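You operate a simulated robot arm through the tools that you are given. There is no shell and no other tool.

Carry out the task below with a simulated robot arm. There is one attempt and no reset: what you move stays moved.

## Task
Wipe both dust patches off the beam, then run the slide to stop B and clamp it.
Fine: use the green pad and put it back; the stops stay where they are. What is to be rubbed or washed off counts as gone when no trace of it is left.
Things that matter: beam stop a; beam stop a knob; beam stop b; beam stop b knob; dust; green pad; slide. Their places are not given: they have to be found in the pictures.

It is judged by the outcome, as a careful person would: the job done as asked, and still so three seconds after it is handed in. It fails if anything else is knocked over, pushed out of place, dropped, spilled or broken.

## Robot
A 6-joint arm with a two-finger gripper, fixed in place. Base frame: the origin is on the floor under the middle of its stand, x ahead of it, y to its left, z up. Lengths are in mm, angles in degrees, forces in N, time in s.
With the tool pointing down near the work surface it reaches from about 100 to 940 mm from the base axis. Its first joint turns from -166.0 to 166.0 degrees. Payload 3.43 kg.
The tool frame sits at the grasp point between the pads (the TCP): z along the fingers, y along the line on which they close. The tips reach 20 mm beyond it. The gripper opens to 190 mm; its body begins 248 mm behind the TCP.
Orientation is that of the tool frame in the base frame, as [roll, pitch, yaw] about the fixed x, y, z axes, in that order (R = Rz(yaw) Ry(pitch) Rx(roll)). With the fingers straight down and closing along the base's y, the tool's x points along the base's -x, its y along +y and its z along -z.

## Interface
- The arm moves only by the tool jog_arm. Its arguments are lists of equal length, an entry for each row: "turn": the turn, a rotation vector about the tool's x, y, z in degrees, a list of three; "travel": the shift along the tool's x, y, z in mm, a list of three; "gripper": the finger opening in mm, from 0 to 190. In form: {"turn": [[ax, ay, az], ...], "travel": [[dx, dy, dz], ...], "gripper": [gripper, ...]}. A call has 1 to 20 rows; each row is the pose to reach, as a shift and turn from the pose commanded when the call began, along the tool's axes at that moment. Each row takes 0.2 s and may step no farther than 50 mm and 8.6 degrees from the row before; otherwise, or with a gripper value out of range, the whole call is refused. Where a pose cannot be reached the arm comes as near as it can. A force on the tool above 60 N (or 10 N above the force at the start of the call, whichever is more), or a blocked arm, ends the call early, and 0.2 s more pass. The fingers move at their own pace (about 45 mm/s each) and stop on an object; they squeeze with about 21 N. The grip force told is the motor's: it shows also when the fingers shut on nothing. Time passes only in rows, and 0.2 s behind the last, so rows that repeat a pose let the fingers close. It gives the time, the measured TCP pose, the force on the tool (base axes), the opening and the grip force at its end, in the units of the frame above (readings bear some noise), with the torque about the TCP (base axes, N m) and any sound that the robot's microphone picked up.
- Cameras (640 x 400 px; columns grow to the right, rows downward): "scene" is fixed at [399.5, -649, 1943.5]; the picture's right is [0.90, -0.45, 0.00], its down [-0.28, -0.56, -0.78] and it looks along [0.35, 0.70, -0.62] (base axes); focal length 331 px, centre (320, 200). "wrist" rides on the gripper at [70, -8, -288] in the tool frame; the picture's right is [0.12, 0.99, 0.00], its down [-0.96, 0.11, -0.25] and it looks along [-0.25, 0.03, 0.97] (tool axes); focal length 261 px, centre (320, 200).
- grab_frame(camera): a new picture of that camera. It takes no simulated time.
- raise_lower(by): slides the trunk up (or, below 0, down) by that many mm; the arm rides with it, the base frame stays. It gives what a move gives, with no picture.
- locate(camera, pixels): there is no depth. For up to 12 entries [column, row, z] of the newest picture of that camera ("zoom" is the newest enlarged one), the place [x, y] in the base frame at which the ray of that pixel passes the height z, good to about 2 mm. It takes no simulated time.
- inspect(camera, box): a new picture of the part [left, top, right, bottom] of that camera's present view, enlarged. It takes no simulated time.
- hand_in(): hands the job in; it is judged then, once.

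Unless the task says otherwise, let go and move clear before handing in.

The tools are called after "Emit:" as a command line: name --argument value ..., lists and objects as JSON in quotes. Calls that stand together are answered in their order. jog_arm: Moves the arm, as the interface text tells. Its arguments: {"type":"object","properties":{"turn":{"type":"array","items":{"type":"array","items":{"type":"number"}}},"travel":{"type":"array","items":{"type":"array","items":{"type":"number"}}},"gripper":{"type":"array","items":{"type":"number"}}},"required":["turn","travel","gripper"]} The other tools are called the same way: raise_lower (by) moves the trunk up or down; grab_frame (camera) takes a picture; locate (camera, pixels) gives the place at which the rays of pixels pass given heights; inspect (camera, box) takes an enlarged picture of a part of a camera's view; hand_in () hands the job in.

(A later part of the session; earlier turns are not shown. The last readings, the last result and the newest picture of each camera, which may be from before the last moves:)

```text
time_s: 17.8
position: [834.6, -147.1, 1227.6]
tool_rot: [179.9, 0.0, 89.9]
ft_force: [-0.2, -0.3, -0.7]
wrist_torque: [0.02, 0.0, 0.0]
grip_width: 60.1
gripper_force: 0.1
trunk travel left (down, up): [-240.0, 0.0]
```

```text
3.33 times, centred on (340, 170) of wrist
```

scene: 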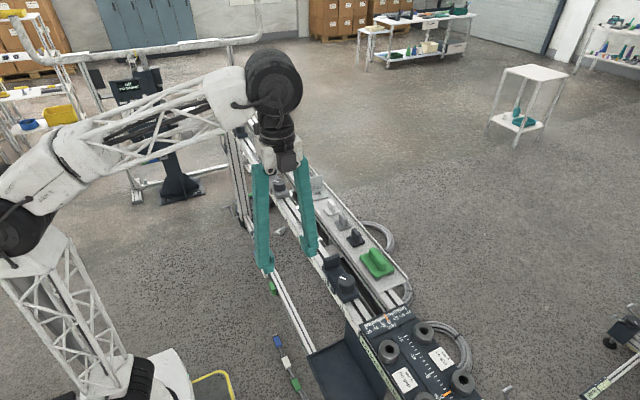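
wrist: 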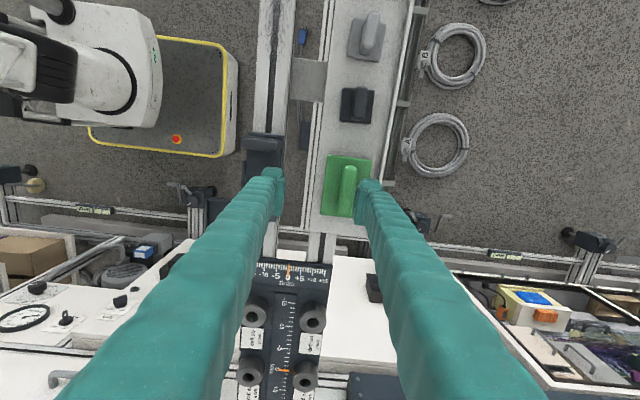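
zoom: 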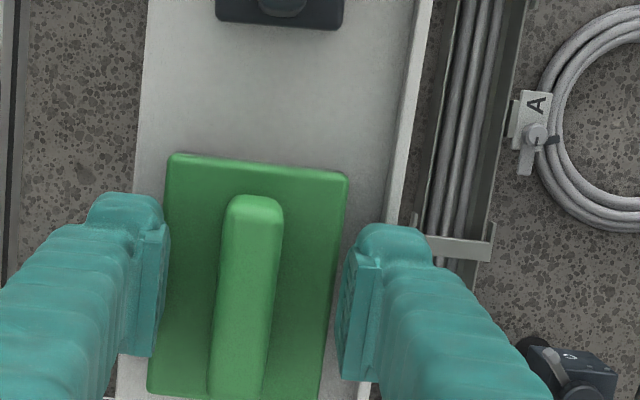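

Contact is gone. Now I close the fingers on the handle.

Emit:
jog_arm --turn '[[0, 0, 0], [0, 0, 0], [0, 0, 0], [0, 0, 0], [0, 0, 0], [0, 0, 0]]' --travel '[[0, 0, 0], [0, 0, 0], [0, 0, 0], [0, 0, 0], [0, 0, 0], [0, 0, 0]]' --gripper '[40, 20, 0, 0, 0, 0]'

Emit:
inspect --camera "scene" --box '[310, 210, 430, 300]'

Emit:
inspect --camera "wrist" --box '[260, 110, 420, 230]'

```text
time_s: 19.2
position: [834.3, -146.6, 1232.2]
tool_rot: [179.8, 0.0, 90.0]
ft_force: [6.7, -0.4, 27.7]
wrist_torque: [-0.01, -0.09, 0.0]
grip_width: 19.0
gripper_force: 21.3
trunk travel left (down, up): [-240.0, 0.0]
```

```text
4.44 times, centred on (370, 255) of scene
```

zoom: 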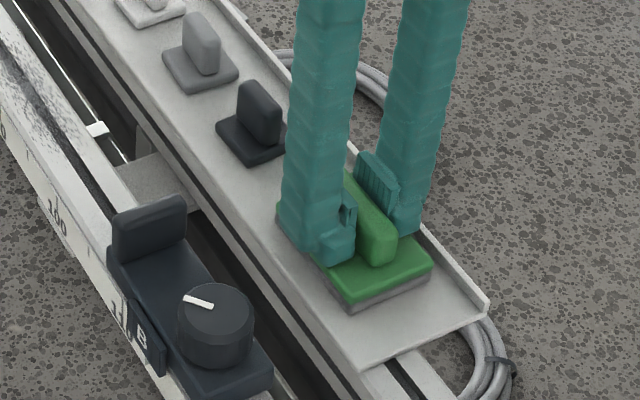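

```text
3.33 times, centred on (340, 170) of wrist
```

zoom: 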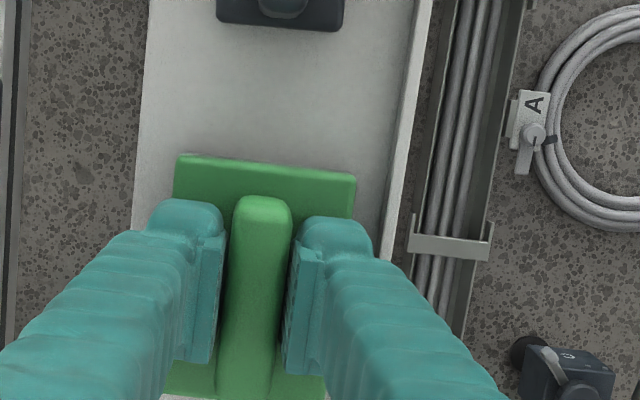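

The handle is gripped (19 mm, 21 N). I lift slowly and check that the pad comes along level.

Emit:
jog_arm --turn '[[0, 0, 0], [0, 0, 0], [0, 0, 0], [0, 0, 0]]' --travel '[[0, 0, -5], [0, 0, -15], [0, 0, -30], [0, 0, -50]]' --gripper '[0, 0, 0, 0]'

Emit:
inspect --camera "scene" --box '[310, 210, 430, 300]'

Emit:
inspect --camera "wrist" --box '[260, 110, 420, 230]'

```text
time_s: 20.2
position: [833.7, -147.3, 1278.2]
tool_rot: [-180.0, 0.0, 89.9]
ft_force: [0.5, -0.3, -0.6]
wrist_torque: [0.01, 0.0, 0.0]
grip_width: 19.0
gripper_force: 20.9
trunk travel left (down, up): [-240.0, 0.0]
```

```text
4.44 times, centred on (370, 255) of scene
```

zoom: 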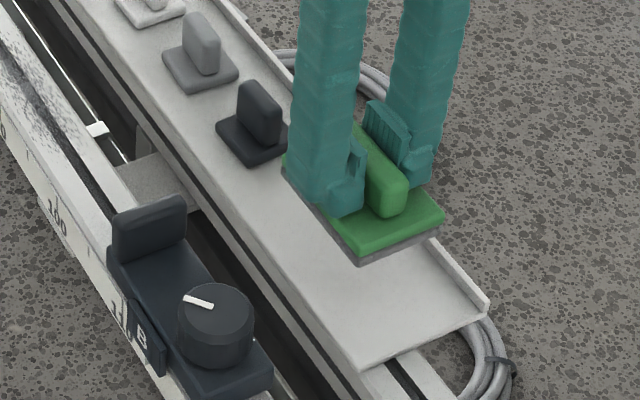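

```text
3.33 times, centred on (340, 170) of wrist
```

zoom: 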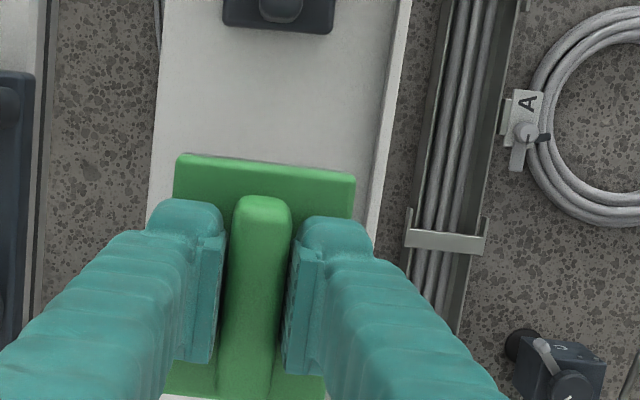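

The pad is lifted level. I raise a bit more and carry it along the tray, then across to above dust patch 1 at (709, 60), staying clear of stop B and the other pads.

Emit:
jog_arm --turn '[[0, 0, 0], [0, 0, 0], [0, 0, 0], [0, 0, 0], [0, 0, 0], [0, 0, 0], [0, 0, 0], [0, 0, 0], [0, 0, 0]]' --travel '[[0, 0, -25], [45, 0, -25], [90, 0, -25], [135, 0, -25], [180, 0, -25], [207, -30, -25], [207, -75, -25], [207, -120, -25], [207, -125, -25]]' --gripper '[0, 0, 0, 0, 0, 0, 0, 0, 0]'

Emit:
grab_frame --camera "wrist"

Emit:
inspect --camera "scene" --box '[240, 150, 400, 270]'

```text
time_s: 22.2
position: [709.5, 59.1, 1303.6]
tool_rot: [-180.0, 0.0, 90.0]
ft_force: [-0.6, 0.2, -0.9]
wrist_torque: [-0.01, -0.1, 0.02]
grip_width: 18.8
gripper_force: 21.2
trunk travel left (down, up): [-240.0, 0.0]
```

```text
taken
```

wrist: 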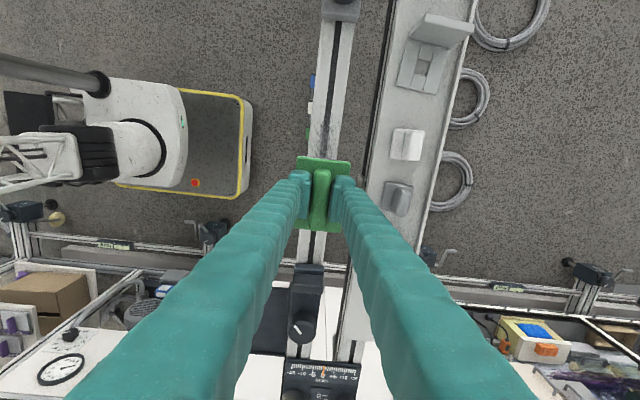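

```text
3.33 times, centred on (320, 210) of scene
```

zoom: 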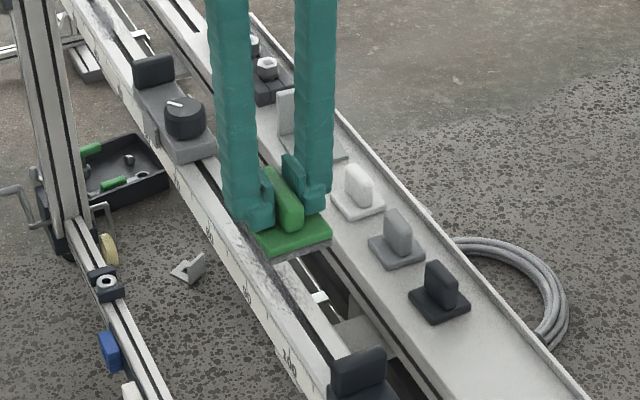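

The pad hangs over the beam at scene zoom [290,235], clear of the slide. I descend in stages to feel for contact.

Emit:
jog_arm --turn '[[0, 0, 0], [0, 0, 0], [0, 0, 0], [0, 0, 0]]' --travel '[[0, 0, 25], [0, 0, 45], [0, 0, 60], [0, 0, 66]]' --gripper '[0, 0, 0, 0]'

Emit:
inspect --camera "scene" --box '[260, 170, 380, 260]'

```text
time_s: 23.2
position: [711.7, 59.8, 1237.0]
tool_rot: [180.0, -0.1, 89.9]
ft_force: [-0.4, 0.2, -0.3]
wrist_torque: [0.02, 0.02, 0.0]
grip_width: 19.1
gripper_force: 21.1
trunk travel left (down, up): [-240.0, 0.0]
```

```text
4.44 times, centred on (320, 215) of scene
```

zoom: 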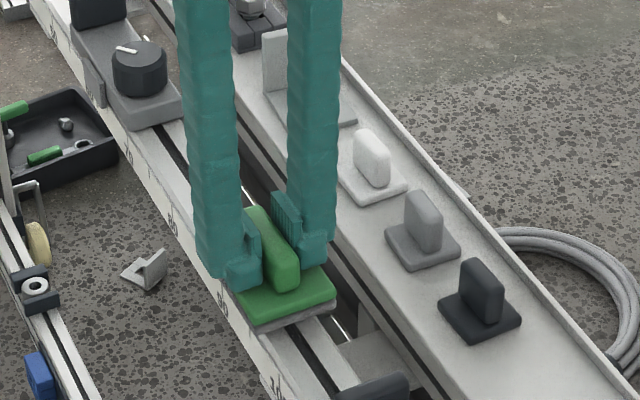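

Still no contact at z≈1237. Continue down in small steps.

Emit:
jog_arm --turn '[[0, 0, 0], [0, 0, 0]]' --travel '[[0, 0, 3], [0, 0, 5]]' --gripper '[0, 0]'

```text
time_s: 23.8
position: [709.8, 60.0, 1232.3]
tool_rot: [179.9, 0.0, 90.0]
ft_force: [0.6, 0.1, -1.1]
wrist_torque: [-0.01, 0.02, 0.03]
grip_width: 18.8
gripper_force: 20.9
trunk travel left (down, up): [-240.0, 0.0]
```

No contact at z≈1232. Further down.

Emit:
jog_arm --turn '[[0, 0, 0], [0, 0, 0]]' --travel '[[0, 0, 2], [0, 0, 4]]' --gripper '[0, 0]'

```text
time_s: 24.4
position: [709.3, 59.9, 1230.8]
tool_rot: [-179.9, 0.0, 90.0]
ft_force: [-0.2, 0.6, -0.1]
wrist_torque: [-0.02, -0.01, 0.0]
grip_width: 18.9
gripper_force: 21.5
trunk travel left (down, up): [-240.0, 0.0]
```

Emit:
jog_arm --turn '[[0, 0, 0], [0, 0, 0]]' --travel '[[0, 0, 2], [0, 0, 3]]' --gripper '[0, 0]'

```text
time_s: 25.0
position: [709.7, 61.7, 1225.6]
tool_rot: [-180.0, 0.0, 89.9]
ft_force: [0.3, 0.5, -1.2]
wrist_torque: [0.01, 0.02, 0.03]
grip_width: 18.7
gripper_force: 21.0
trunk travel left (down, up): [-240.0, 0.0]
```

No contact yet (force ~-1 N at z≈1226). I keep stepping down and check the side view.

Emit:
jog_arm --turn '[[0, 0, 0], [0, 0, 0]]' --travel '[[0, 0, 1.5], [0, 0, 3]]' --gripper '[0, 0]'

Emit:
inspect --camera "scene" --box '[280, 190, 360, 250]'

```text
time_s: 25.6
position: [708.6, 60.2, 1225.0]
tool_rot: [180.0, 0.0, 89.9]
ft_force: [-0.4, -1.0, 1.6]
wrist_torque: [-0.06, 0.04, 0.04]
grip_width: 18.6
gripper_force: 21.2
trunk travel left (down, up): [-240.0, 0.0]
```

```text
6.67 times, centred on (320, 220) of scene
```

zoom: 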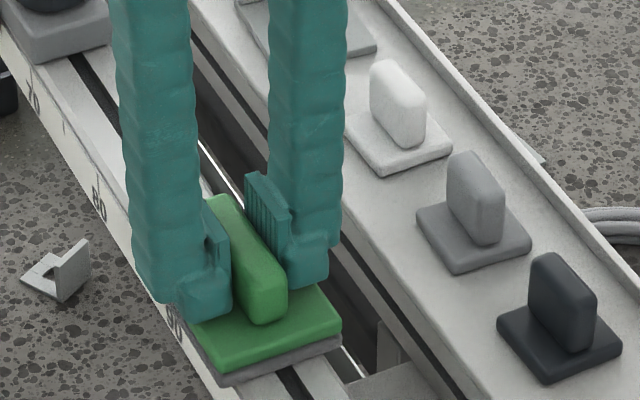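

Emit:
jog_arm --turn '[[0, 0, 0], [0, 0, 0]]' --travel '[[0, 0, 1], [0, 0, 2]]' --gripper '[0, 0]'

```text
time_s: 26.2
position: [708.9, 61.7, 1223.7]
tool_rot: [179.9, -0.1, 89.9]
ft_force: [6.7, -0.4, 31.2]
wrist_torque: [-0.01, -0.05, 0.0]
grip_width: 18.8
gripper_force: 22.1
trunk travel left (down, up): [-240.0, 0.0]
```

Contact at commanded z≈1221: 31 N. I ease up 1 mm and sweep along y over patch 1 (y 0…195), keeping clear of stop B (‑73) and slide (281).

Emit:
jog_arm --turn '[[0, 0, 0], [0, 0, 0], [0, 0, 0], [0, 0, 0], [0, 0, 0], [0, 0, 0]]' --travel '[[0, 0, -1], [-10, 0, -1], [-20, 0, -1], [-35, 0, -1], [-50, 0, -1], [-60, 0, -1]]' --gripper '[0, 0, 0, 0, 0, 0]'

Emit:
inspect --camera "scene" --box '[260, 170, 380, 260]'

```text
time_s: 27.6
position: [707.9, 0.1, 1224.6]
tool_rot: [179.9, 0.0, 90.0]
ft_force: [-0.3, 13.3, 47.7]
wrist_torque: [0.36, 0.12, 0.0]
grip_width: 18.7
gripper_force: 21.2
trunk travel left (down, up): [-240.0, 0.0]
```

```text
4.44 times, centred on (320, 215) of scene
```

zoom: 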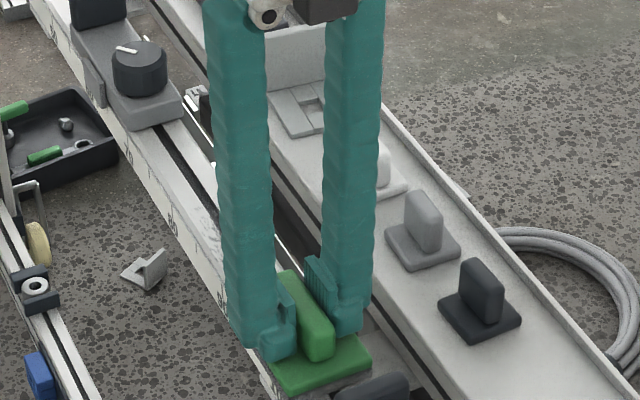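

Normal force grew to 48 N, so I ease up about 1.5 mm and sweep to +y in moderate steps.

Emit:
jog_arm --turn '[[0, 0, 0], [0, 0, 0], [0, 0, 0], [0, 0, 0], [0, 0, 0], [0, 0, 0], [0, 0, 0], [0, 0, 0]]' --travel '[[0, 0, -1.5], [10, 0, -1.5], [25, 0, -1.5], [40, 0, -1.5], [55, 0, -1.5], [70, 0, -1.5], [85, 0, -1.5], [100, 0, -1.5]]' --gripper '[0, 0, 0, 0, 0, 0, 0, 0]'

Emit:
inspect --camera "scene" --box '[260, 170, 380, 260]'

```text
time_s: 29.4
position: [707.2, 101.1, 1225.2]
tool_rot: [-180.0, 0.0, 90.0]
ft_force: [-0.7, -4.0, 19.6]
wrist_torque: [-0.16, 0.03, 0.06]
grip_width: 18.9
gripper_force: 21.0
trunk travel left (down, up): [-240.0, 0.0]
```

```text
4.44 times, centred on (320, 215) of scene
```

zoom: 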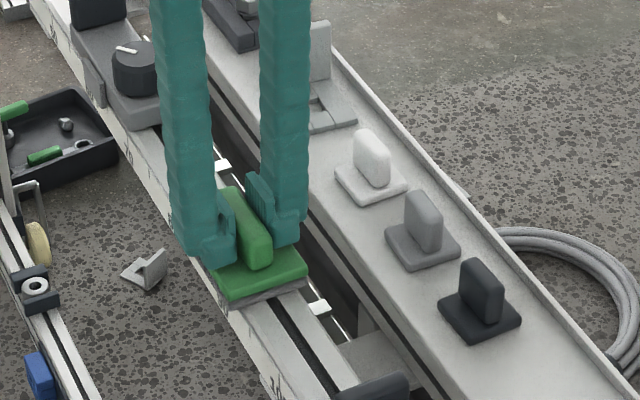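

Behind the pad (zoom [290,330]) the beam looks clean at 20 N. I continue to y≈195 and back.

Emit:
jog_arm --turn '[[0, 0, 0], [0, 0, 0], [0, 0, 0], [0, 0, 0], [0, 0, 0], [0, 0, 0], [0, 0, 0]]' --travel '[[15, 0, 0], [30, 0, 0], [45, 0, 0], [60, 0, 0], [75, 0, 0], [90, 0, 0], [98, 0, 0]]' --gripper '[0, 0, 0, 0, 0, 0, 0]'

Emit:
inspect --camera "scene" --box '[250, 150, 370, 260]'

Emit:
grab_frame --camera "wrist"

```text
time_s: 31.0
position: [706.9, 198.3, 1225.1]
tool_rot: [-180.0, 0.0, 90.1]
ft_force: [-1.2, -5.2, 21.2]
wrist_torque: [-0.15, 0.05, 0.01]
grip_width: 18.8
gripper_force: 20.8
trunk travel left (down, up): [-240.0, 0.0]
```

```text
3.64 times, centred on (310, 205) of scene
```

zoom: 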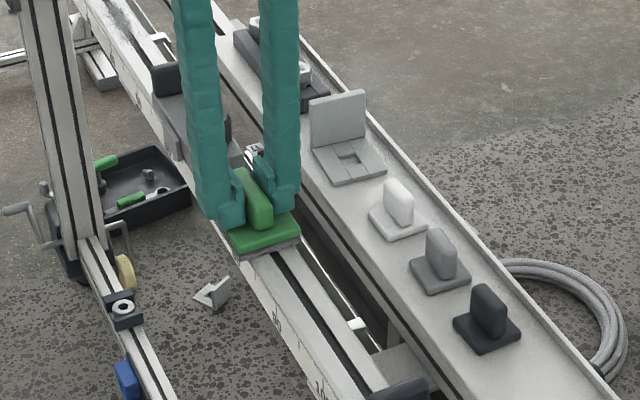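

```text
taken
```

wrist: 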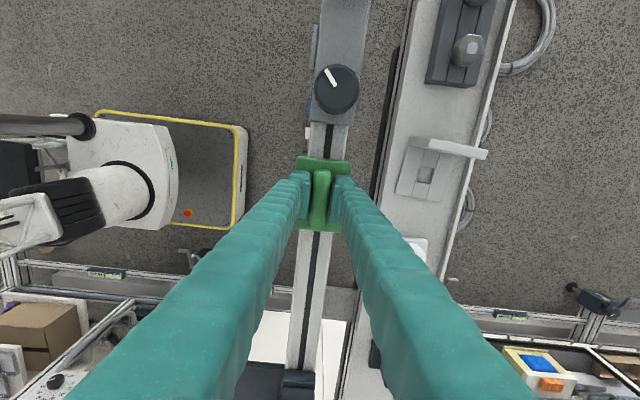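

The swept beam looks clean. I sweep back to y≈0 for a second pass, checking residue afterwards.

Emit:
jog_arm --turn '[[0, 0, 0], [0, 0, 0], [0, 0, 0], [0, 0, 0], [0, 0, 0], [0, 0, 0], [0, 0, 0], [0, 0, 0], [0, 0, 0], [0, 0, 0], [0, 0, 0], [0, 0, 0], [0, 0, 0], [0, 0, 0]]' --travel '[[-15, 0, 0], [-30, 1, 0], [-45, 2, 0], [-60, 2, 0], [-75, 2, 0], [-90, 2, 0], [-105, 2, 0], [-120, 2, -0.2], [-135, 2, -0.4], [-150, 2, -0.6], [-165, 2, -0.8], [-180, 2, -1], [-190, 2, -1], [-198, 2, -1]]' --gripper '[0, 0, 0, 0, 0, 0, 0, 0, 0, 0, 0, 0, 0, 0]'

Emit:
inspect --camera "scene" --box '[250, 150, 370, 260]'

Emit:
grab_frame --camera "wrist"

Emit:
inspect --camera "wrist" --box '[260, 0, 420, 200]'

```text
time_s: 34.0
position: [709.6, 0.3, 1225.7]
tool_rot: [179.9, 0.0, 89.9]
ft_force: [-0.5, 0.7, -0.9]
wrist_torque: [-0.04, -0.02, -0.01]
grip_width: 19.1
gripper_force: 21.4
trunk travel left (down, up): [-240.0, 0.0]
```

```text
3.64 times, centred on (310, 205) of scene
```

zoom: 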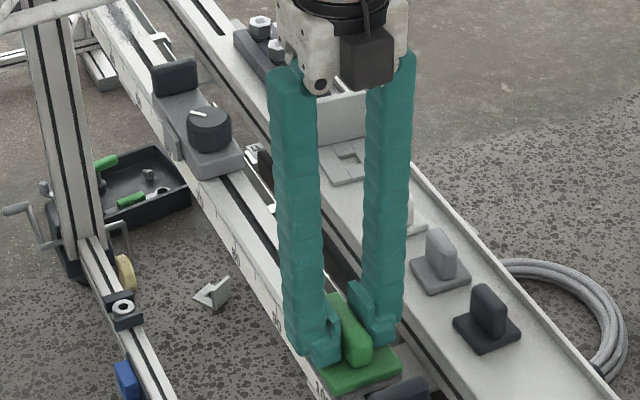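

```text
taken
```

wrist: 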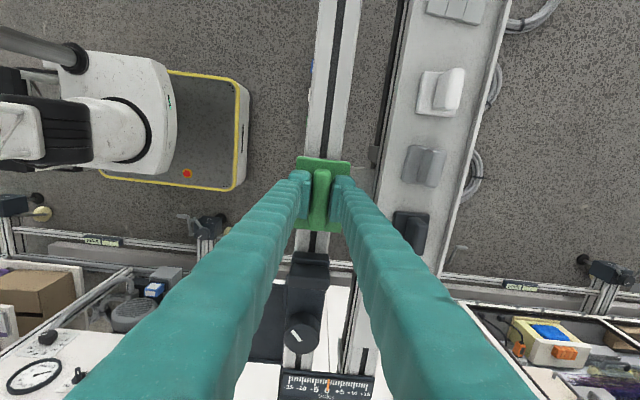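

```text
2.00 times, centred on (340, 100) of wrist
```

zoom: 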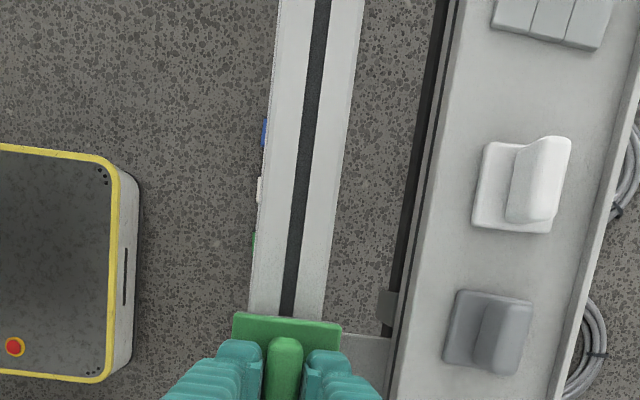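

Contact lightened to zero at the end of that stroke; the visible beam is clean. I lift over the slide (pad bottom ≈1262 over knob/tab ≈1245) and go to patch 2 at (709, 610).

Emit:
jog_arm --turn '[[0, 0, 0], [0, 0, 0], [0, 0, 0], [0, 0, 0], [0, 0, 0], [0, 0, 0], [0, 0, 0], [0, 0, 0], [0, 0, 0], [0, 0, 0], [0, 0, 0], [0, 0, 0], [0, 0, 0]]' --travel '[[0, 0, -40], [0, 0, -78], [45, 0, -78], [90, 0, -78], [135, 0, -78], [180, 0, -78], [225, 0, -78], [270, 0, -78], [315, 0, -78], [360, 0, -78], [405, 0, -78], [450, 0, -78], [490, 0, -78]]' --gripper '[0, 0, 0, 0, 0, 0, 0, 0, 0, 0, 0, 0, 0]'

Emit:
grab_frame --camera "wrist"

Emit:
inspect --camera "scene" --box '[220, 90, 380, 260]'

```text
time_s: 36.8
position: [711.6, 490.4, 1306.2]
tool_rot: [180.0, 0.1, 90.0]
ft_force: [0.0, -0.4, -0.2]
wrist_torque: [0.12, -0.03, -0.01]
grip_width: 18.8
gripper_force: 21.5
trunk travel left (down, up): [-240.0, 0.0]
```

```text
taken
```

wrist: 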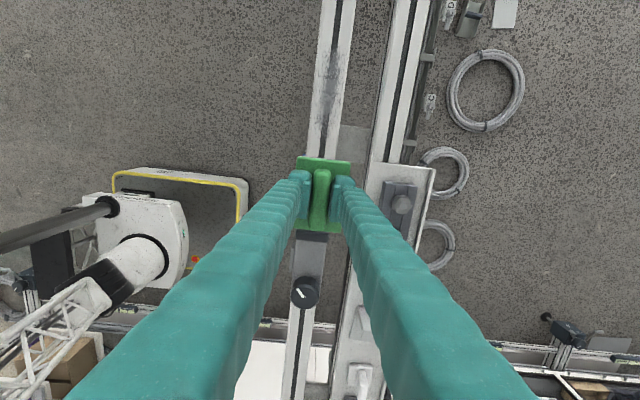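

```text
2.35 times, centred on (300, 175) of scene
```

zoom: 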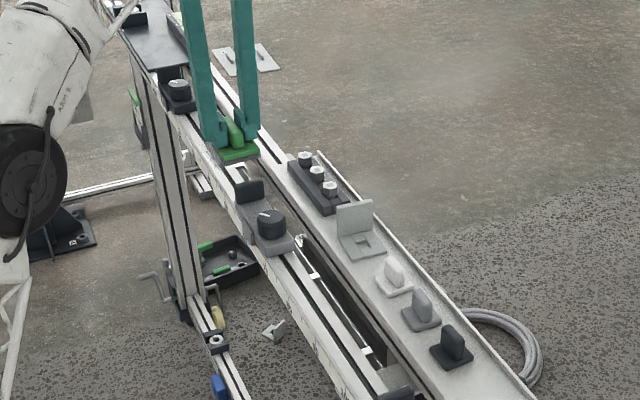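

Past the slide; now I descend toward patch 2 at y≈610.

Emit:
jog_arm --turn '[[0, 0, 0], [0, 0, 0], [0, 0, 0], [0, 0, 0], [0, 0, 0], [0, 0, 0]]' --travel '[[35, -1, 18], [70, -1, 33], [95, -1, 48], [110, -1, 60], [110, -1, 70], [110, -1, 74]]' --gripper '[0, 0, 0, 0, 0, 0]'

Emit:
grab_frame --camera "wrist"

Emit:
inspect --camera "scene" --box '[220, 90, 320, 170]'

```text
time_s: 38.2
position: [711.2, 600.4, 1229.0]
tool_rot: [-180.0, 0.0, 90.0]
ft_force: [-0.9, 0.1, -0.6]
wrist_torque: [0.01, 0.01, 0.02]
grip_width: 18.9
gripper_force: 21.1
trunk travel left (down, up): [-240.0, 0.0]
```

```text
taken
```

wrist: 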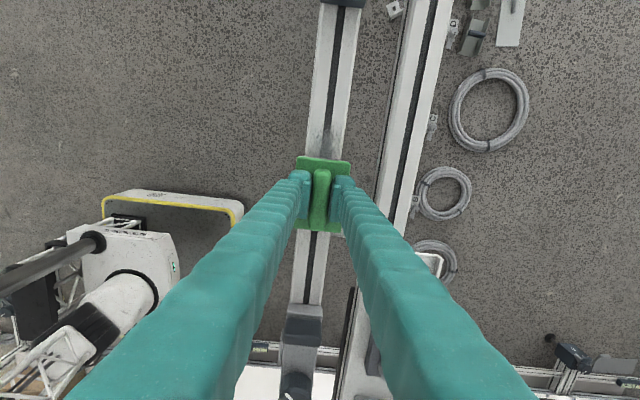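

```text
5.00 times, centred on (270, 130) of scene
```

zoom: 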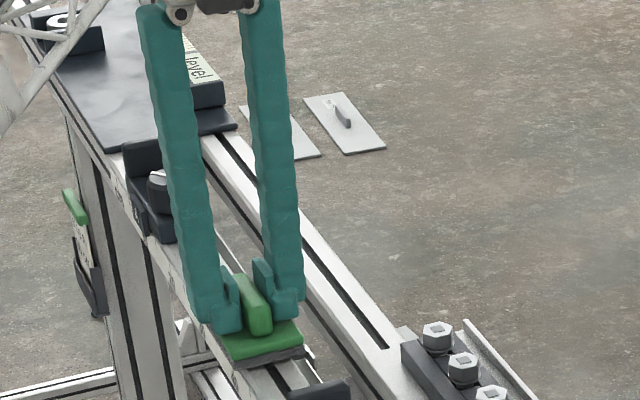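

Over patch 2 at y≈600, z≈1229, no contact yet. Small steps down.

Emit:
jog_arm --turn '[[0, 0, 0], [0, 0, 0]]' --travel '[[0, 0, 2], [0, 0, 4]]' --gripper '[0, 0]'

```text
time_s: 38.8
position: [711.5, 600.7, 1224.0]
tool_rot: [-180.0, -0.1, 90.0]
ft_force: [-0.4, 0.5, -0.3]
wrist_torque: [0.05, 0.04, 0.0]
grip_width: 18.7
gripper_force: 20.6
trunk travel left (down, up): [-240.0, 0.0]
```

Emit:
jog_arm --turn '[[0, 0, 0], [0, 0, 0]]' --travel '[[0, -0.5, 1], [0, -1, 2]]' --gripper '[0, 0]'

```text
time_s: 39.4
position: [710.2, 599.5, 1225.2]
tool_rot: [179.9, -0.1, 89.9]
ft_force: [4.3, 3.9, 19.3]
wrist_torque: [-0.23, -0.05, 0.03]
grip_width: 18.9
gripper_force: 20.8
trunk travel left (down, up): [-240.0, 0.0]
```

Contact with 19 N. I sweep toward -y (y≈540), then to +y.

Emit:
jog_arm --turn '[[0, 0, 0], [0, 0, 0], [0, 0, 0], [0, 0, 0], [0, 0, 0]]' --travel '[[-12, 0, 0], [-24, 0, 0], [-38, 0, 0], [-52, 0, 0], [-62, 0, 0]]' --gripper '[0, 0, 0, 0, 0]'

Emit:
inspect --camera "wrist" --box '[240, 20, 400, 240]'

```text
time_s: 40.6
position: [709.3, 537.0, 1224.5]
tool_rot: [180.0, 0.0, 89.9]
ft_force: [-1.7, 4.6, 29.1]
wrist_torque: [0.34, 0.07, -0.01]
grip_width: 18.8
gripper_force: 21.1
trunk travel left (down, up): [-240.0, 0.0]
```

```text
1.82 times, centred on (320, 130) of wrist
```

zoom: 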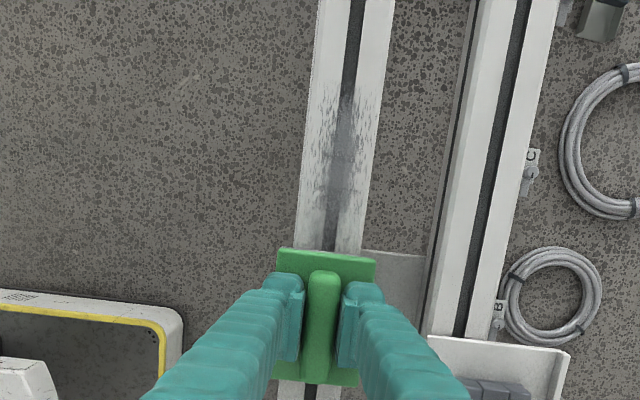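

Patch 2 still shows dust ahead (zoom [300–385, 85–245]). I sweep to +y up to y≈672.

Emit:
jog_arm --turn '[[0, 0, 0], [0, 0, 0], [0, 0, 0], [0, 0, 0], [0, 0, 0], [0, 0, 0], [0, 0, 0], [0, 0, 0], [0, 0, 0], [0, 0, 0]]' --travel '[[15, 0, 0], [30, 0, 0], [45, 0, 0], [60, 0, 0], [75, 0, 0], [90, 0, 0], [105, 0, 0], [117, 0, 0], [127, 0, 0], [135, 0, 0]]' --gripper '[0, 0, 0, 0, 0, 0, 0, 0, 0, 0]'

Emit:
grab_frame --camera "wrist"

Emit:
inspect --camera "scene" --box '[220, 90, 320, 170]'

```text
time_s: 42.8
position: [709.2, 672.4, 1224.3]
tool_rot: [180.0, -0.1, 89.9]
ft_force: [-0.2, -4.6, 22.5]
wrist_torque: [-0.38, 0.06, 0.03]
grip_width: 18.9
gripper_force: 21.2
trunk travel left (down, up): [-240.0, 0.0]
```

```text
taken
```

wrist: 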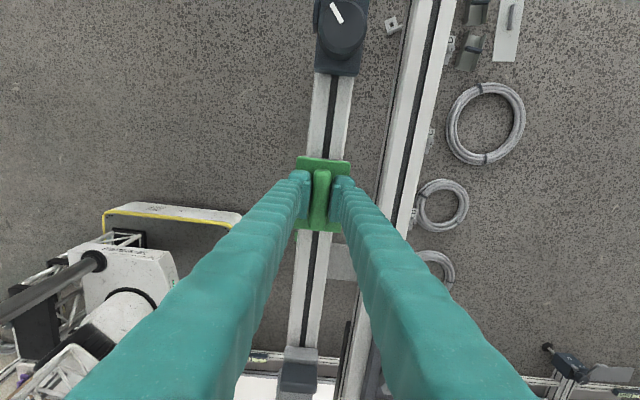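

```text
5.00 times, centred on (270, 130) of scene
```

zoom: 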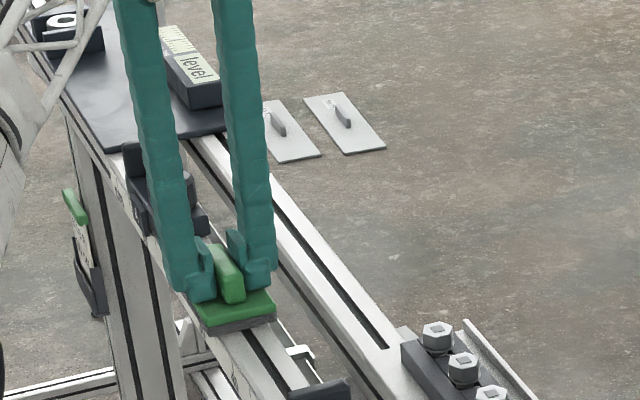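

I extend a little farther to y≈685 and then sweep back to y≈540 for a second pass.

Emit:
jog_arm --turn '[[0, 0, 0], [0, 0, 0], [0, 0, 0], [0, 0, 0], [0, 0, 0], [0, 0, 0], [0, 0, 0], [0, 0, 0], [0, 0, 0], [0, 0, 0], [0, 0, 0], [0, 0, 0]]' --travel '[[12, 0, 0], [0, 0, 0], [-12, 0, 0], [-24, 0, 0], [-38, 0, 0], [-52, 0, 0], [-66, 0, 0], [-80, 0, 0], [-94, 0, 0], [-108, 0, 0], [-120, 0, 0], [-132, 0, 0]]' --gripper '[0, 0, 0, 0, 0, 0, 0, 0, 0, 0, 0, 0]'

Emit:
inspect --camera "wrist" --box '[260, 0, 380, 180]'

Emit:
grab_frame --camera "wrist"

```text
time_s: 45.4
position: [709.2, 538.3, 1223.6]
tool_rot: [-180.0, -0.1, 90.0]
ft_force: [-3.6, 8.9, 40.3]
wrist_torque: [0.53, 0.1, 0.02]
grip_width: 19.0
gripper_force: 20.8
out of reach, approached as far as the arm can: row 1
trunk travel left (down, up): [-240.0, 0.0]
```

```text
2.22 times, centred on (320, 90) of wrist
```

zoom: 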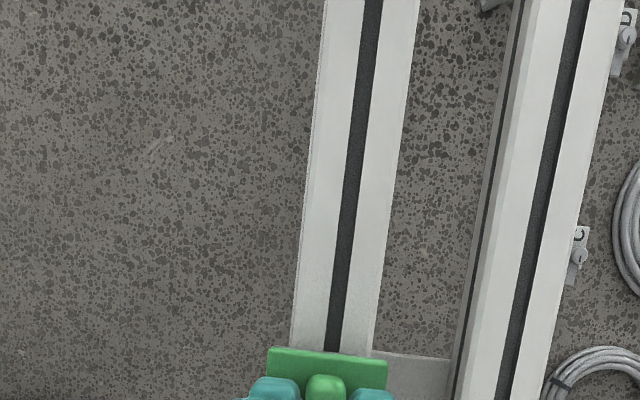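

```text
taken
```

wrist: 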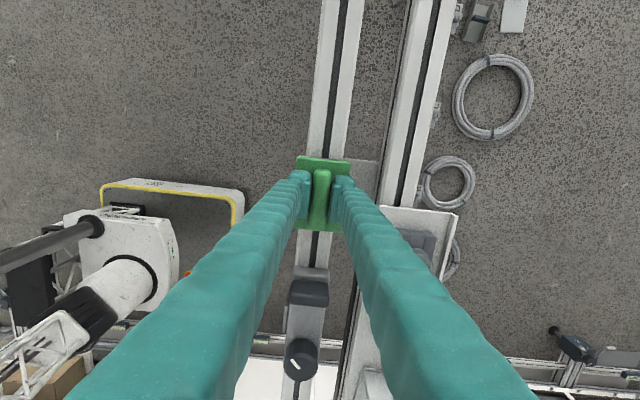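

Patch 2's visible length is clean now. I lift and travel back over the slide, pausing at y≈400 to inspect the patch 2 area that lay beneath the pad.

Emit:
jog_arm --turn '[[0, 0, 0], [0, 0, 0], [0, 0, 0], [0, 0, 0], [0, 0, 0]]' --travel '[[0, 0, -40], [0, 0, -80], [-45, 0, -80], [-90, 0, -80], [-130, 0, -80]]' --gripper '[0, 0, 0, 0, 0]'

Emit:
inspect --camera "wrist" --box '[270, 0, 390, 90]'

Emit:
inspect --camera "wrist" --box '[270, 80, 390, 170]'

Emit:
inspect --camera "scene" --box '[230, 100, 310, 160]'

```text
time_s: 46.6
position: [711.8, 410.9, 1309.2]
tool_rot: [-179.9, 0.0, 89.9]
ft_force: [-0.2, 0.9, -0.6]
wrist_torque: [-0.12, -0.02, 0.0]
grip_width: 19.0
gripper_force: 20.9
out of reach, approached as far as the arm can: row 2
trunk travel left (down, up): [-240.0, 0.0]
```

```text
4.44 times, centred on (330, 45) of wrist
```

zoom: 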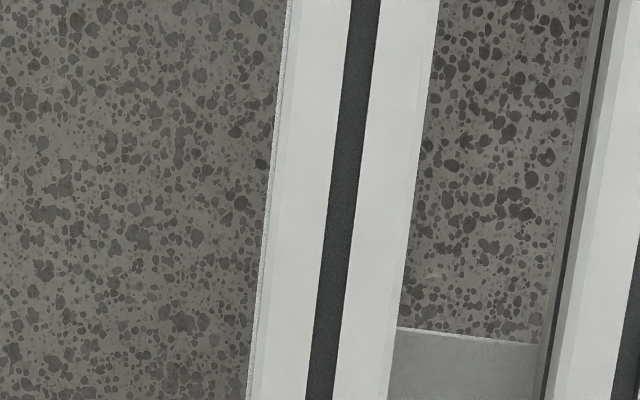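

```text
4.44 times, centred on (330, 125) of wrist
```

zoom: 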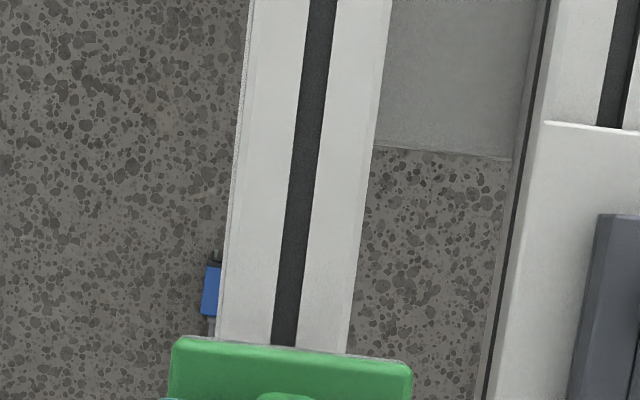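

```text
6.67 times, centred on (270, 130) of scene
```

zoom: 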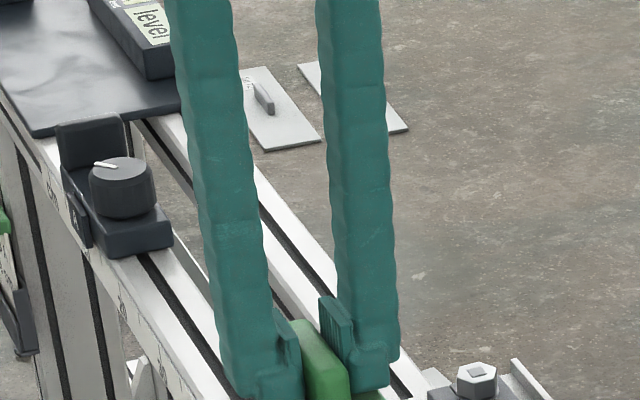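

Patch 2's area is clean. I continue back at this height to y≈60 and across to above the tray at x≈834.

Emit:
jog_arm --turn '[[0, 0, 0], [0, 0, 0], [0, 0, 0], [0, 0, 0], [0, 0, 0], [0, 0, 0], [0, 0, 0], [0, 0, 0], [0, 0, 0], [0, 0, 0], [0, 0, 0]]' --travel '[[-45, 0, 0], [-90, 0, 0], [-135, 0, 0], [-180, 0, 0], [-225, 0, 0], [-270, 0, 0], [-315, 0, 0], [-350, 20, 0], [-350, 65, 0], [-350, 110, 0], [-350, 124, 0]]' --gripper '[0, 0, 0, 0, 0, 0, 0, 0, 0, 0, 0]'

Emit:
grab_frame --camera "wrist"

Emit:
inspect --camera "scene" --box '[270, 180, 350, 260]'

```text
time_s: 49.0
position: [833.8, 61.4, 1300.2]
tool_rot: [-180.0, 0.0, 90.1]
ft_force: [0.4, -0.9, -1.6]
wrist_torque: [0.0, 0.01, 0.02]
grip_width: 18.9
gripper_force: 20.5
trunk travel left (down, up): [-240.0, 0.0]
```

```text
taken
```

wrist: 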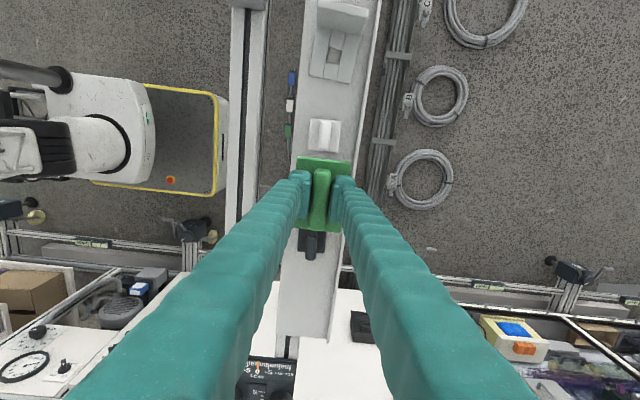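

```text
5.00 times, centred on (310, 220) of scene
```

zoom: 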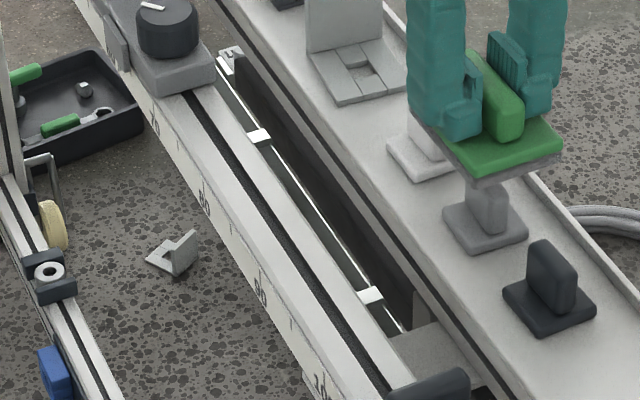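

Patch 1 looks clean in the scene zoom too. A closer look with the wrist zoom before I put the pad back.

Emit:
inspect --camera "wrist" --box '[180, 0, 300, 100]'

Emit:
inspect --camera "wrist" --box '[180, 90, 300, 190]'

Emit:
inspect --camera "wrist" --box '[180, 170, 300, 270]'

```text
4.00 times, centred on (240, 50) of wrist
```

zoom: 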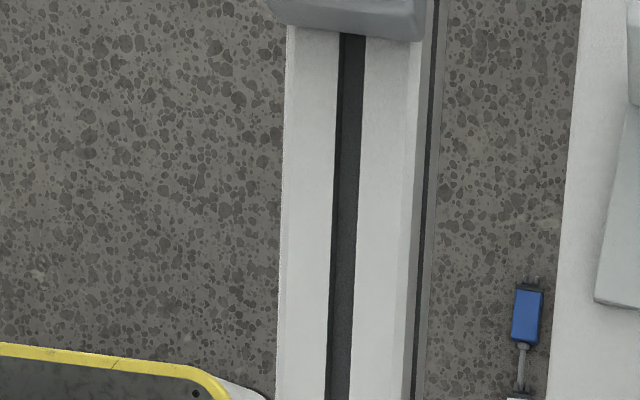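

```text
4.00 times, centred on (240, 140) of wrist
```

zoom: 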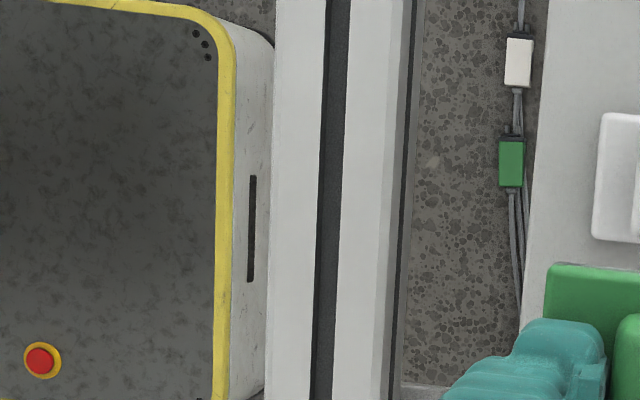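

```text
4.00 times, centred on (240, 220) of wrist
```

zoom: 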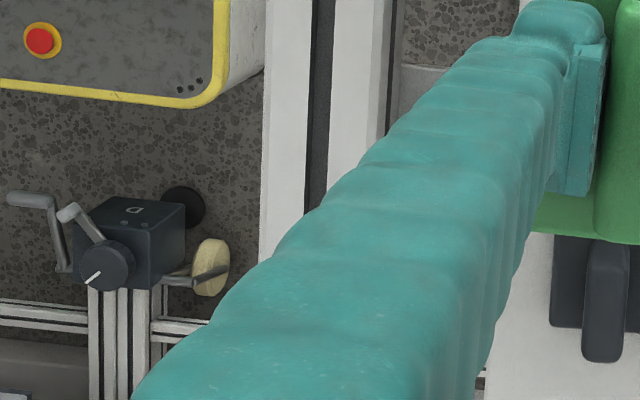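

Patch 1's stretch of beam is clean. I bring the pad back over its place in the tray (y≈-147) and start descending.

Emit:
jog_arm --turn '[[0, 0, 0], [0, 0, 0], [0, 0, 0], [0, 0, 0], [0, 0, 0], [0, 0, 0], [0, 0, 0], [0, 0, 0]]' --travel '[[-45, 1, 0], [-90, 1, 0], [-135, 1, 0], [-180, 1, 0], [-208, 1, 0], [-208, 1, 25], [-208, 1, 45], [-208, 1, 58]]' --gripper '[0, 0, 0, 0, 0, 0, 0, 0]'

Emit:
inspect --camera "scene" --box '[310, 210, 430, 300]'

```text
time_s: 50.8
position: [835.6, -148.3, 1244.4]
tool_rot: [179.9, 0.1, 89.9]
ft_force: [-0.1, -0.8, -0.6]
wrist_torque: [0.02, 0.01, 0.01]
grip_width: 18.9
gripper_force: 20.9
trunk travel left (down, up): [-240.0, 0.0]
```

```text
4.44 times, centred on (370, 255) of scene
```

zoom: 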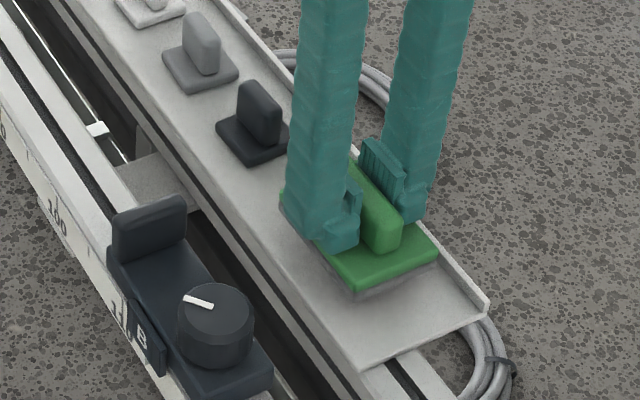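

The pad is right above its spot. I lower it in small steps, watching the force.

Emit:
jog_arm --turn '[[0, 0, 0], [0, 0, 0], [0, 0, 0]]' --travel '[[0, -0.5, 5], [0, -0.5, 9], [0, -0.5, 12]]' --gripper '[0, 0, 0]'

```text
time_s: 51.6
position: [832.9, -147.9, 1232.5]
tool_rot: [180.0, 0.1, 90.0]
ft_force: [0.3, 0.2, -1.0]
wrist_torque: [0.0, -0.02, 0.0]
grip_width: 19.0
gripper_force: 21.4
trunk travel left (down, up): [-240.0, 0.0]
```

Emit:
jog_arm --turn '[[0, 0, 0], [0, 0, 0]]' --travel '[[0, 0, 1], [0, 0, 2]]' --gripper '[0, 0]'

```text
time_s: 52.2
position: [832.9, -146.6, 1230.7]
tool_rot: [180.0, 0.0, 89.9]
ft_force: [1.0, 0.2, 3.2]
wrist_torque: [-0.09, 0.02, 0.05]
grip_width: 18.6
gripper_force: 21.1
trunk travel left (down, up): [-240.0, 0.0]
```

Light contact (3 N): the pad sits on the tray. I open the fingers to 45 mm and then raise straight up.

Emit:
jog_arm --turn '[[0, 0, 0], [0, 0, 0], [0, 0, 0], [0, 0, 0]]' --travel '[[0, 0, 0.3], [0, 0, 0], [0, 0, 0], [0, 0, 0]]' --gripper '[19, 30, 45, 45]'

Emit:
inspect --camera "wrist" --box '[260, 110, 420, 230]'

Emit:
inspect --camera "scene" --box '[310, 210, 430, 300]'

```text
time_s: 53.2
position: [834.4, -147.4, 1230.4]
tool_rot: [-179.9, 0.0, 90.0]
ft_force: [0.2, 0.2, -0.2]
wrist_torque: [-0.02, -0.01, 0.0]
grip_width: 45.3
gripper_force: 0.0
trunk travel left (down, up): [-240.0, 0.0]
```

```text
3.33 times, centred on (340, 170) of wrist
```

zoom: 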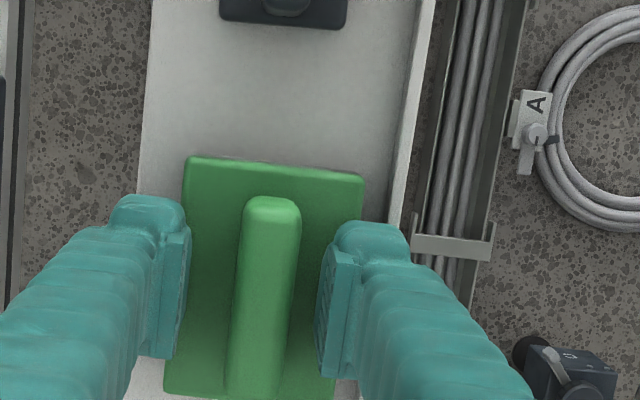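

```text
4.44 times, centred on (370, 255) of scene
```

zoom: 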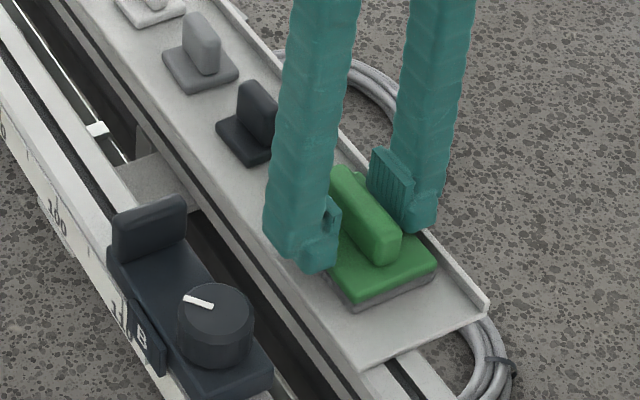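

The pad stands on the tray again. I check how close it is to the starting spot (right corner was (868.6,-187), bottom corner (799.7,-192) at z 1200).

Emit:
locate --camera "zoom" --pixels '[[437, 258, 1200], [354, 300, 1200], [345, 308, 1185]]'

Emit:
jog_arm --turn '[[0, 0, 0], [0, 0, 0], [0, 0, 0]]' --travel '[[0, 0, -15], [0, 0, -40], [0, 0, -65]]' --gripper '[45, 60, 70]'

Emit:
inspect --camera "scene" --box '[310, 220, 430, 310]'

Emit:
inspect --camera "wrist" --box '[260, 110, 420, 230]'

```text
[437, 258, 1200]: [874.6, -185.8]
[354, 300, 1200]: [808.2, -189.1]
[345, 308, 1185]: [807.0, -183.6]
```

```text
time_s: 54.0
position: [833.9, -147.3, 1295.3]
tool_rot: [180.0, 0.1, 90.1]
ft_force: [-0.7, -0.5, 0.0]
wrist_torque: [0.02, 0.04, 0.03]
grip_width: 70.1
gripper_force: 0.0
trunk travel left (down, up): [-240.0, 0.0]
```

```text
4.44 times, centred on (370, 265) of scene
```

zoom: 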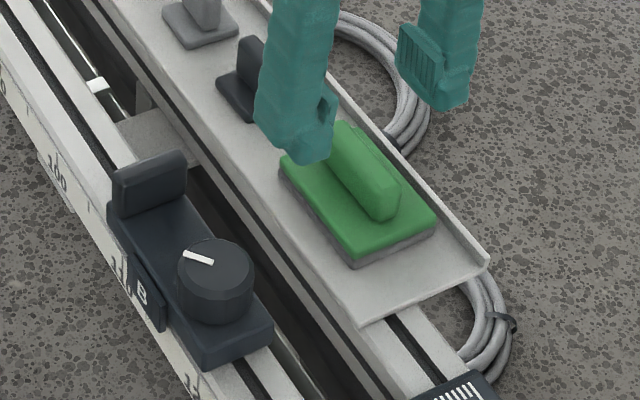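

```text
3.33 times, centred on (340, 170) of wrist
```

zoom: 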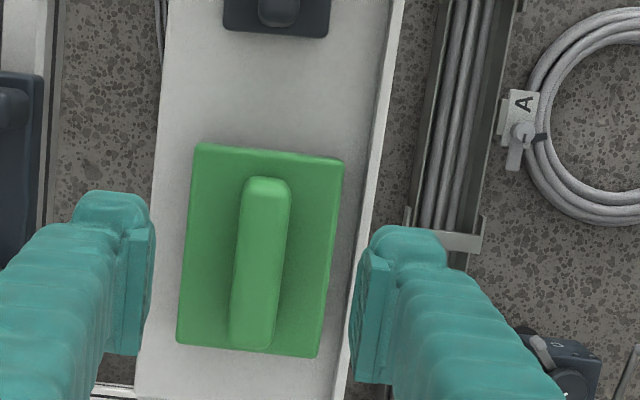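

The pad is back on the tray within a few mm of where it stood. Now I go with closed fingers over the slide to its far (+y) side at y≈485, to push it gently toward stop B.

Emit:
jog_arm --turn '[[0, 0, 0], [0, 0, 0], [0, 0, 0], [0, 0, 0], [0, 0, 0], [0, 0, 0], [0, 0, 0], [0, 0, 0], [0, 0, 0], [0, 0, 0], [0, 0, 0], [0, 0, 0], [0, 0, 0], [0, 0, 0], [0, 0, 0], [0, 0, 0]]' --travel '[[30, -30, -10], [60, -65, -10], [95, -95, -10], [130, -125, -10], [175, -125, -10], [220, -125, -10], [265, -125, -10], [310, -125, -10], [355, -125, -10], [400, -125, -10], [445, -125, -10], [490, -125, -10], [535, -125, -10], [580, -125, -10], [625, -125, -10], [645, -125, -5]]' --gripper '[60, 50, 40, 30, 20, 10, 4, 4, 4, 4, 4, 4, 4, 4, 4, 4]'

Emit:
grab_frame --camera "wrist"

Emit:
inspect --camera "scene" --box '[220, 100, 340, 210]'

```text
time_s: 57.4
position: [711.2, 497.5, 1302.0]
tool_rot: [-180.0, 0.0, 90.0]
ft_force: [0.2, -0.2, 0.6]
wrist_torque: [0.03, -0.02, -0.02]
grip_width: 4.0
gripper_force: 0.0
trunk travel left (down, up): [-240.0, 0.0]
```

```text
taken
```

wrist: 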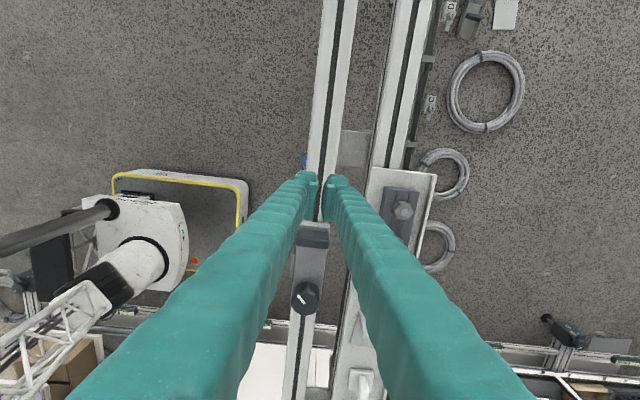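

```text
3.64 times, centred on (280, 155) of scene
```

zoom: 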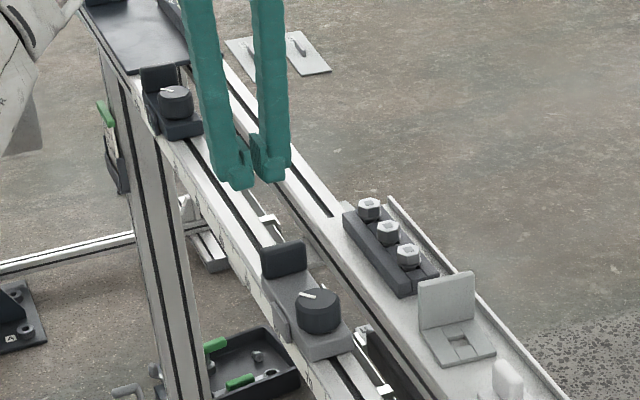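

Clear of slide and beam. I descend to TCP z≈1214 behind the slide (tips ≈1194, beam top ≈1181).

Emit:
jog_arm --turn '[[0, 0, 0], [0, 0, 0], [0, 0, 0], [0, 0, 0]]' --travel '[[0, -2, 35], [0, -2, 65], [0, -2, 80], [0, -2, 86]]' --gripper '[4, 4, 4, 4]'

Emit:
inspect --camera "wrist" --box '[240, 120, 400, 320]'

Emit:
inspect --camera "scene" --box '[240, 120, 320, 200]'

```text
time_s: 58.4
position: [706.5, 498.8, 1215.7]
tool_rot: [-179.9, 0.0, 90.0]
ft_force: [0.1, 1.1, 0.1]
wrist_torque: [-0.02, 0.03, 0.01]
grip_width: 4.0
gripper_force: 0.0
trunk travel left (down, up): [-240.0, 0.0]
```

```text
2.00 times, centred on (320, 220) of wrist
```

zoom: 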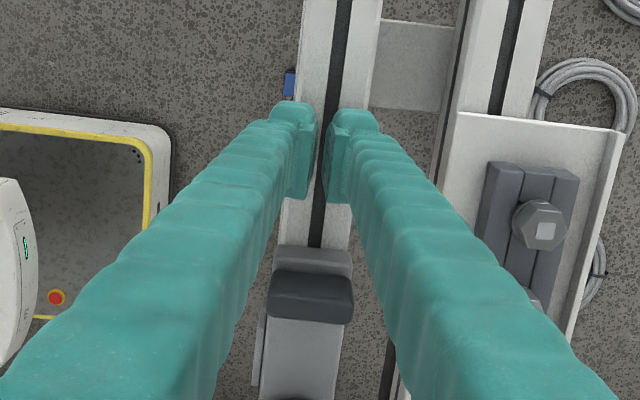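

```text
5.00 times, centred on (280, 160) of scene
```

zoom: 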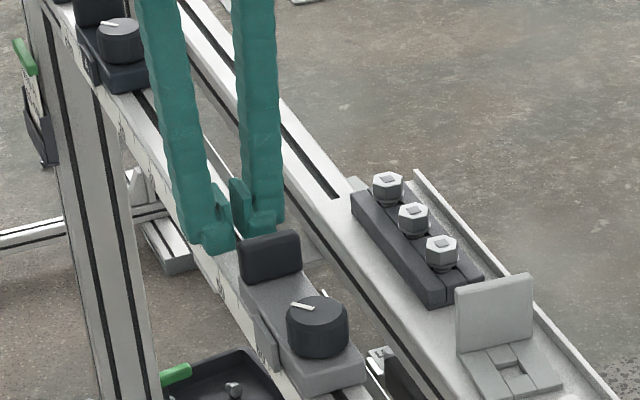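

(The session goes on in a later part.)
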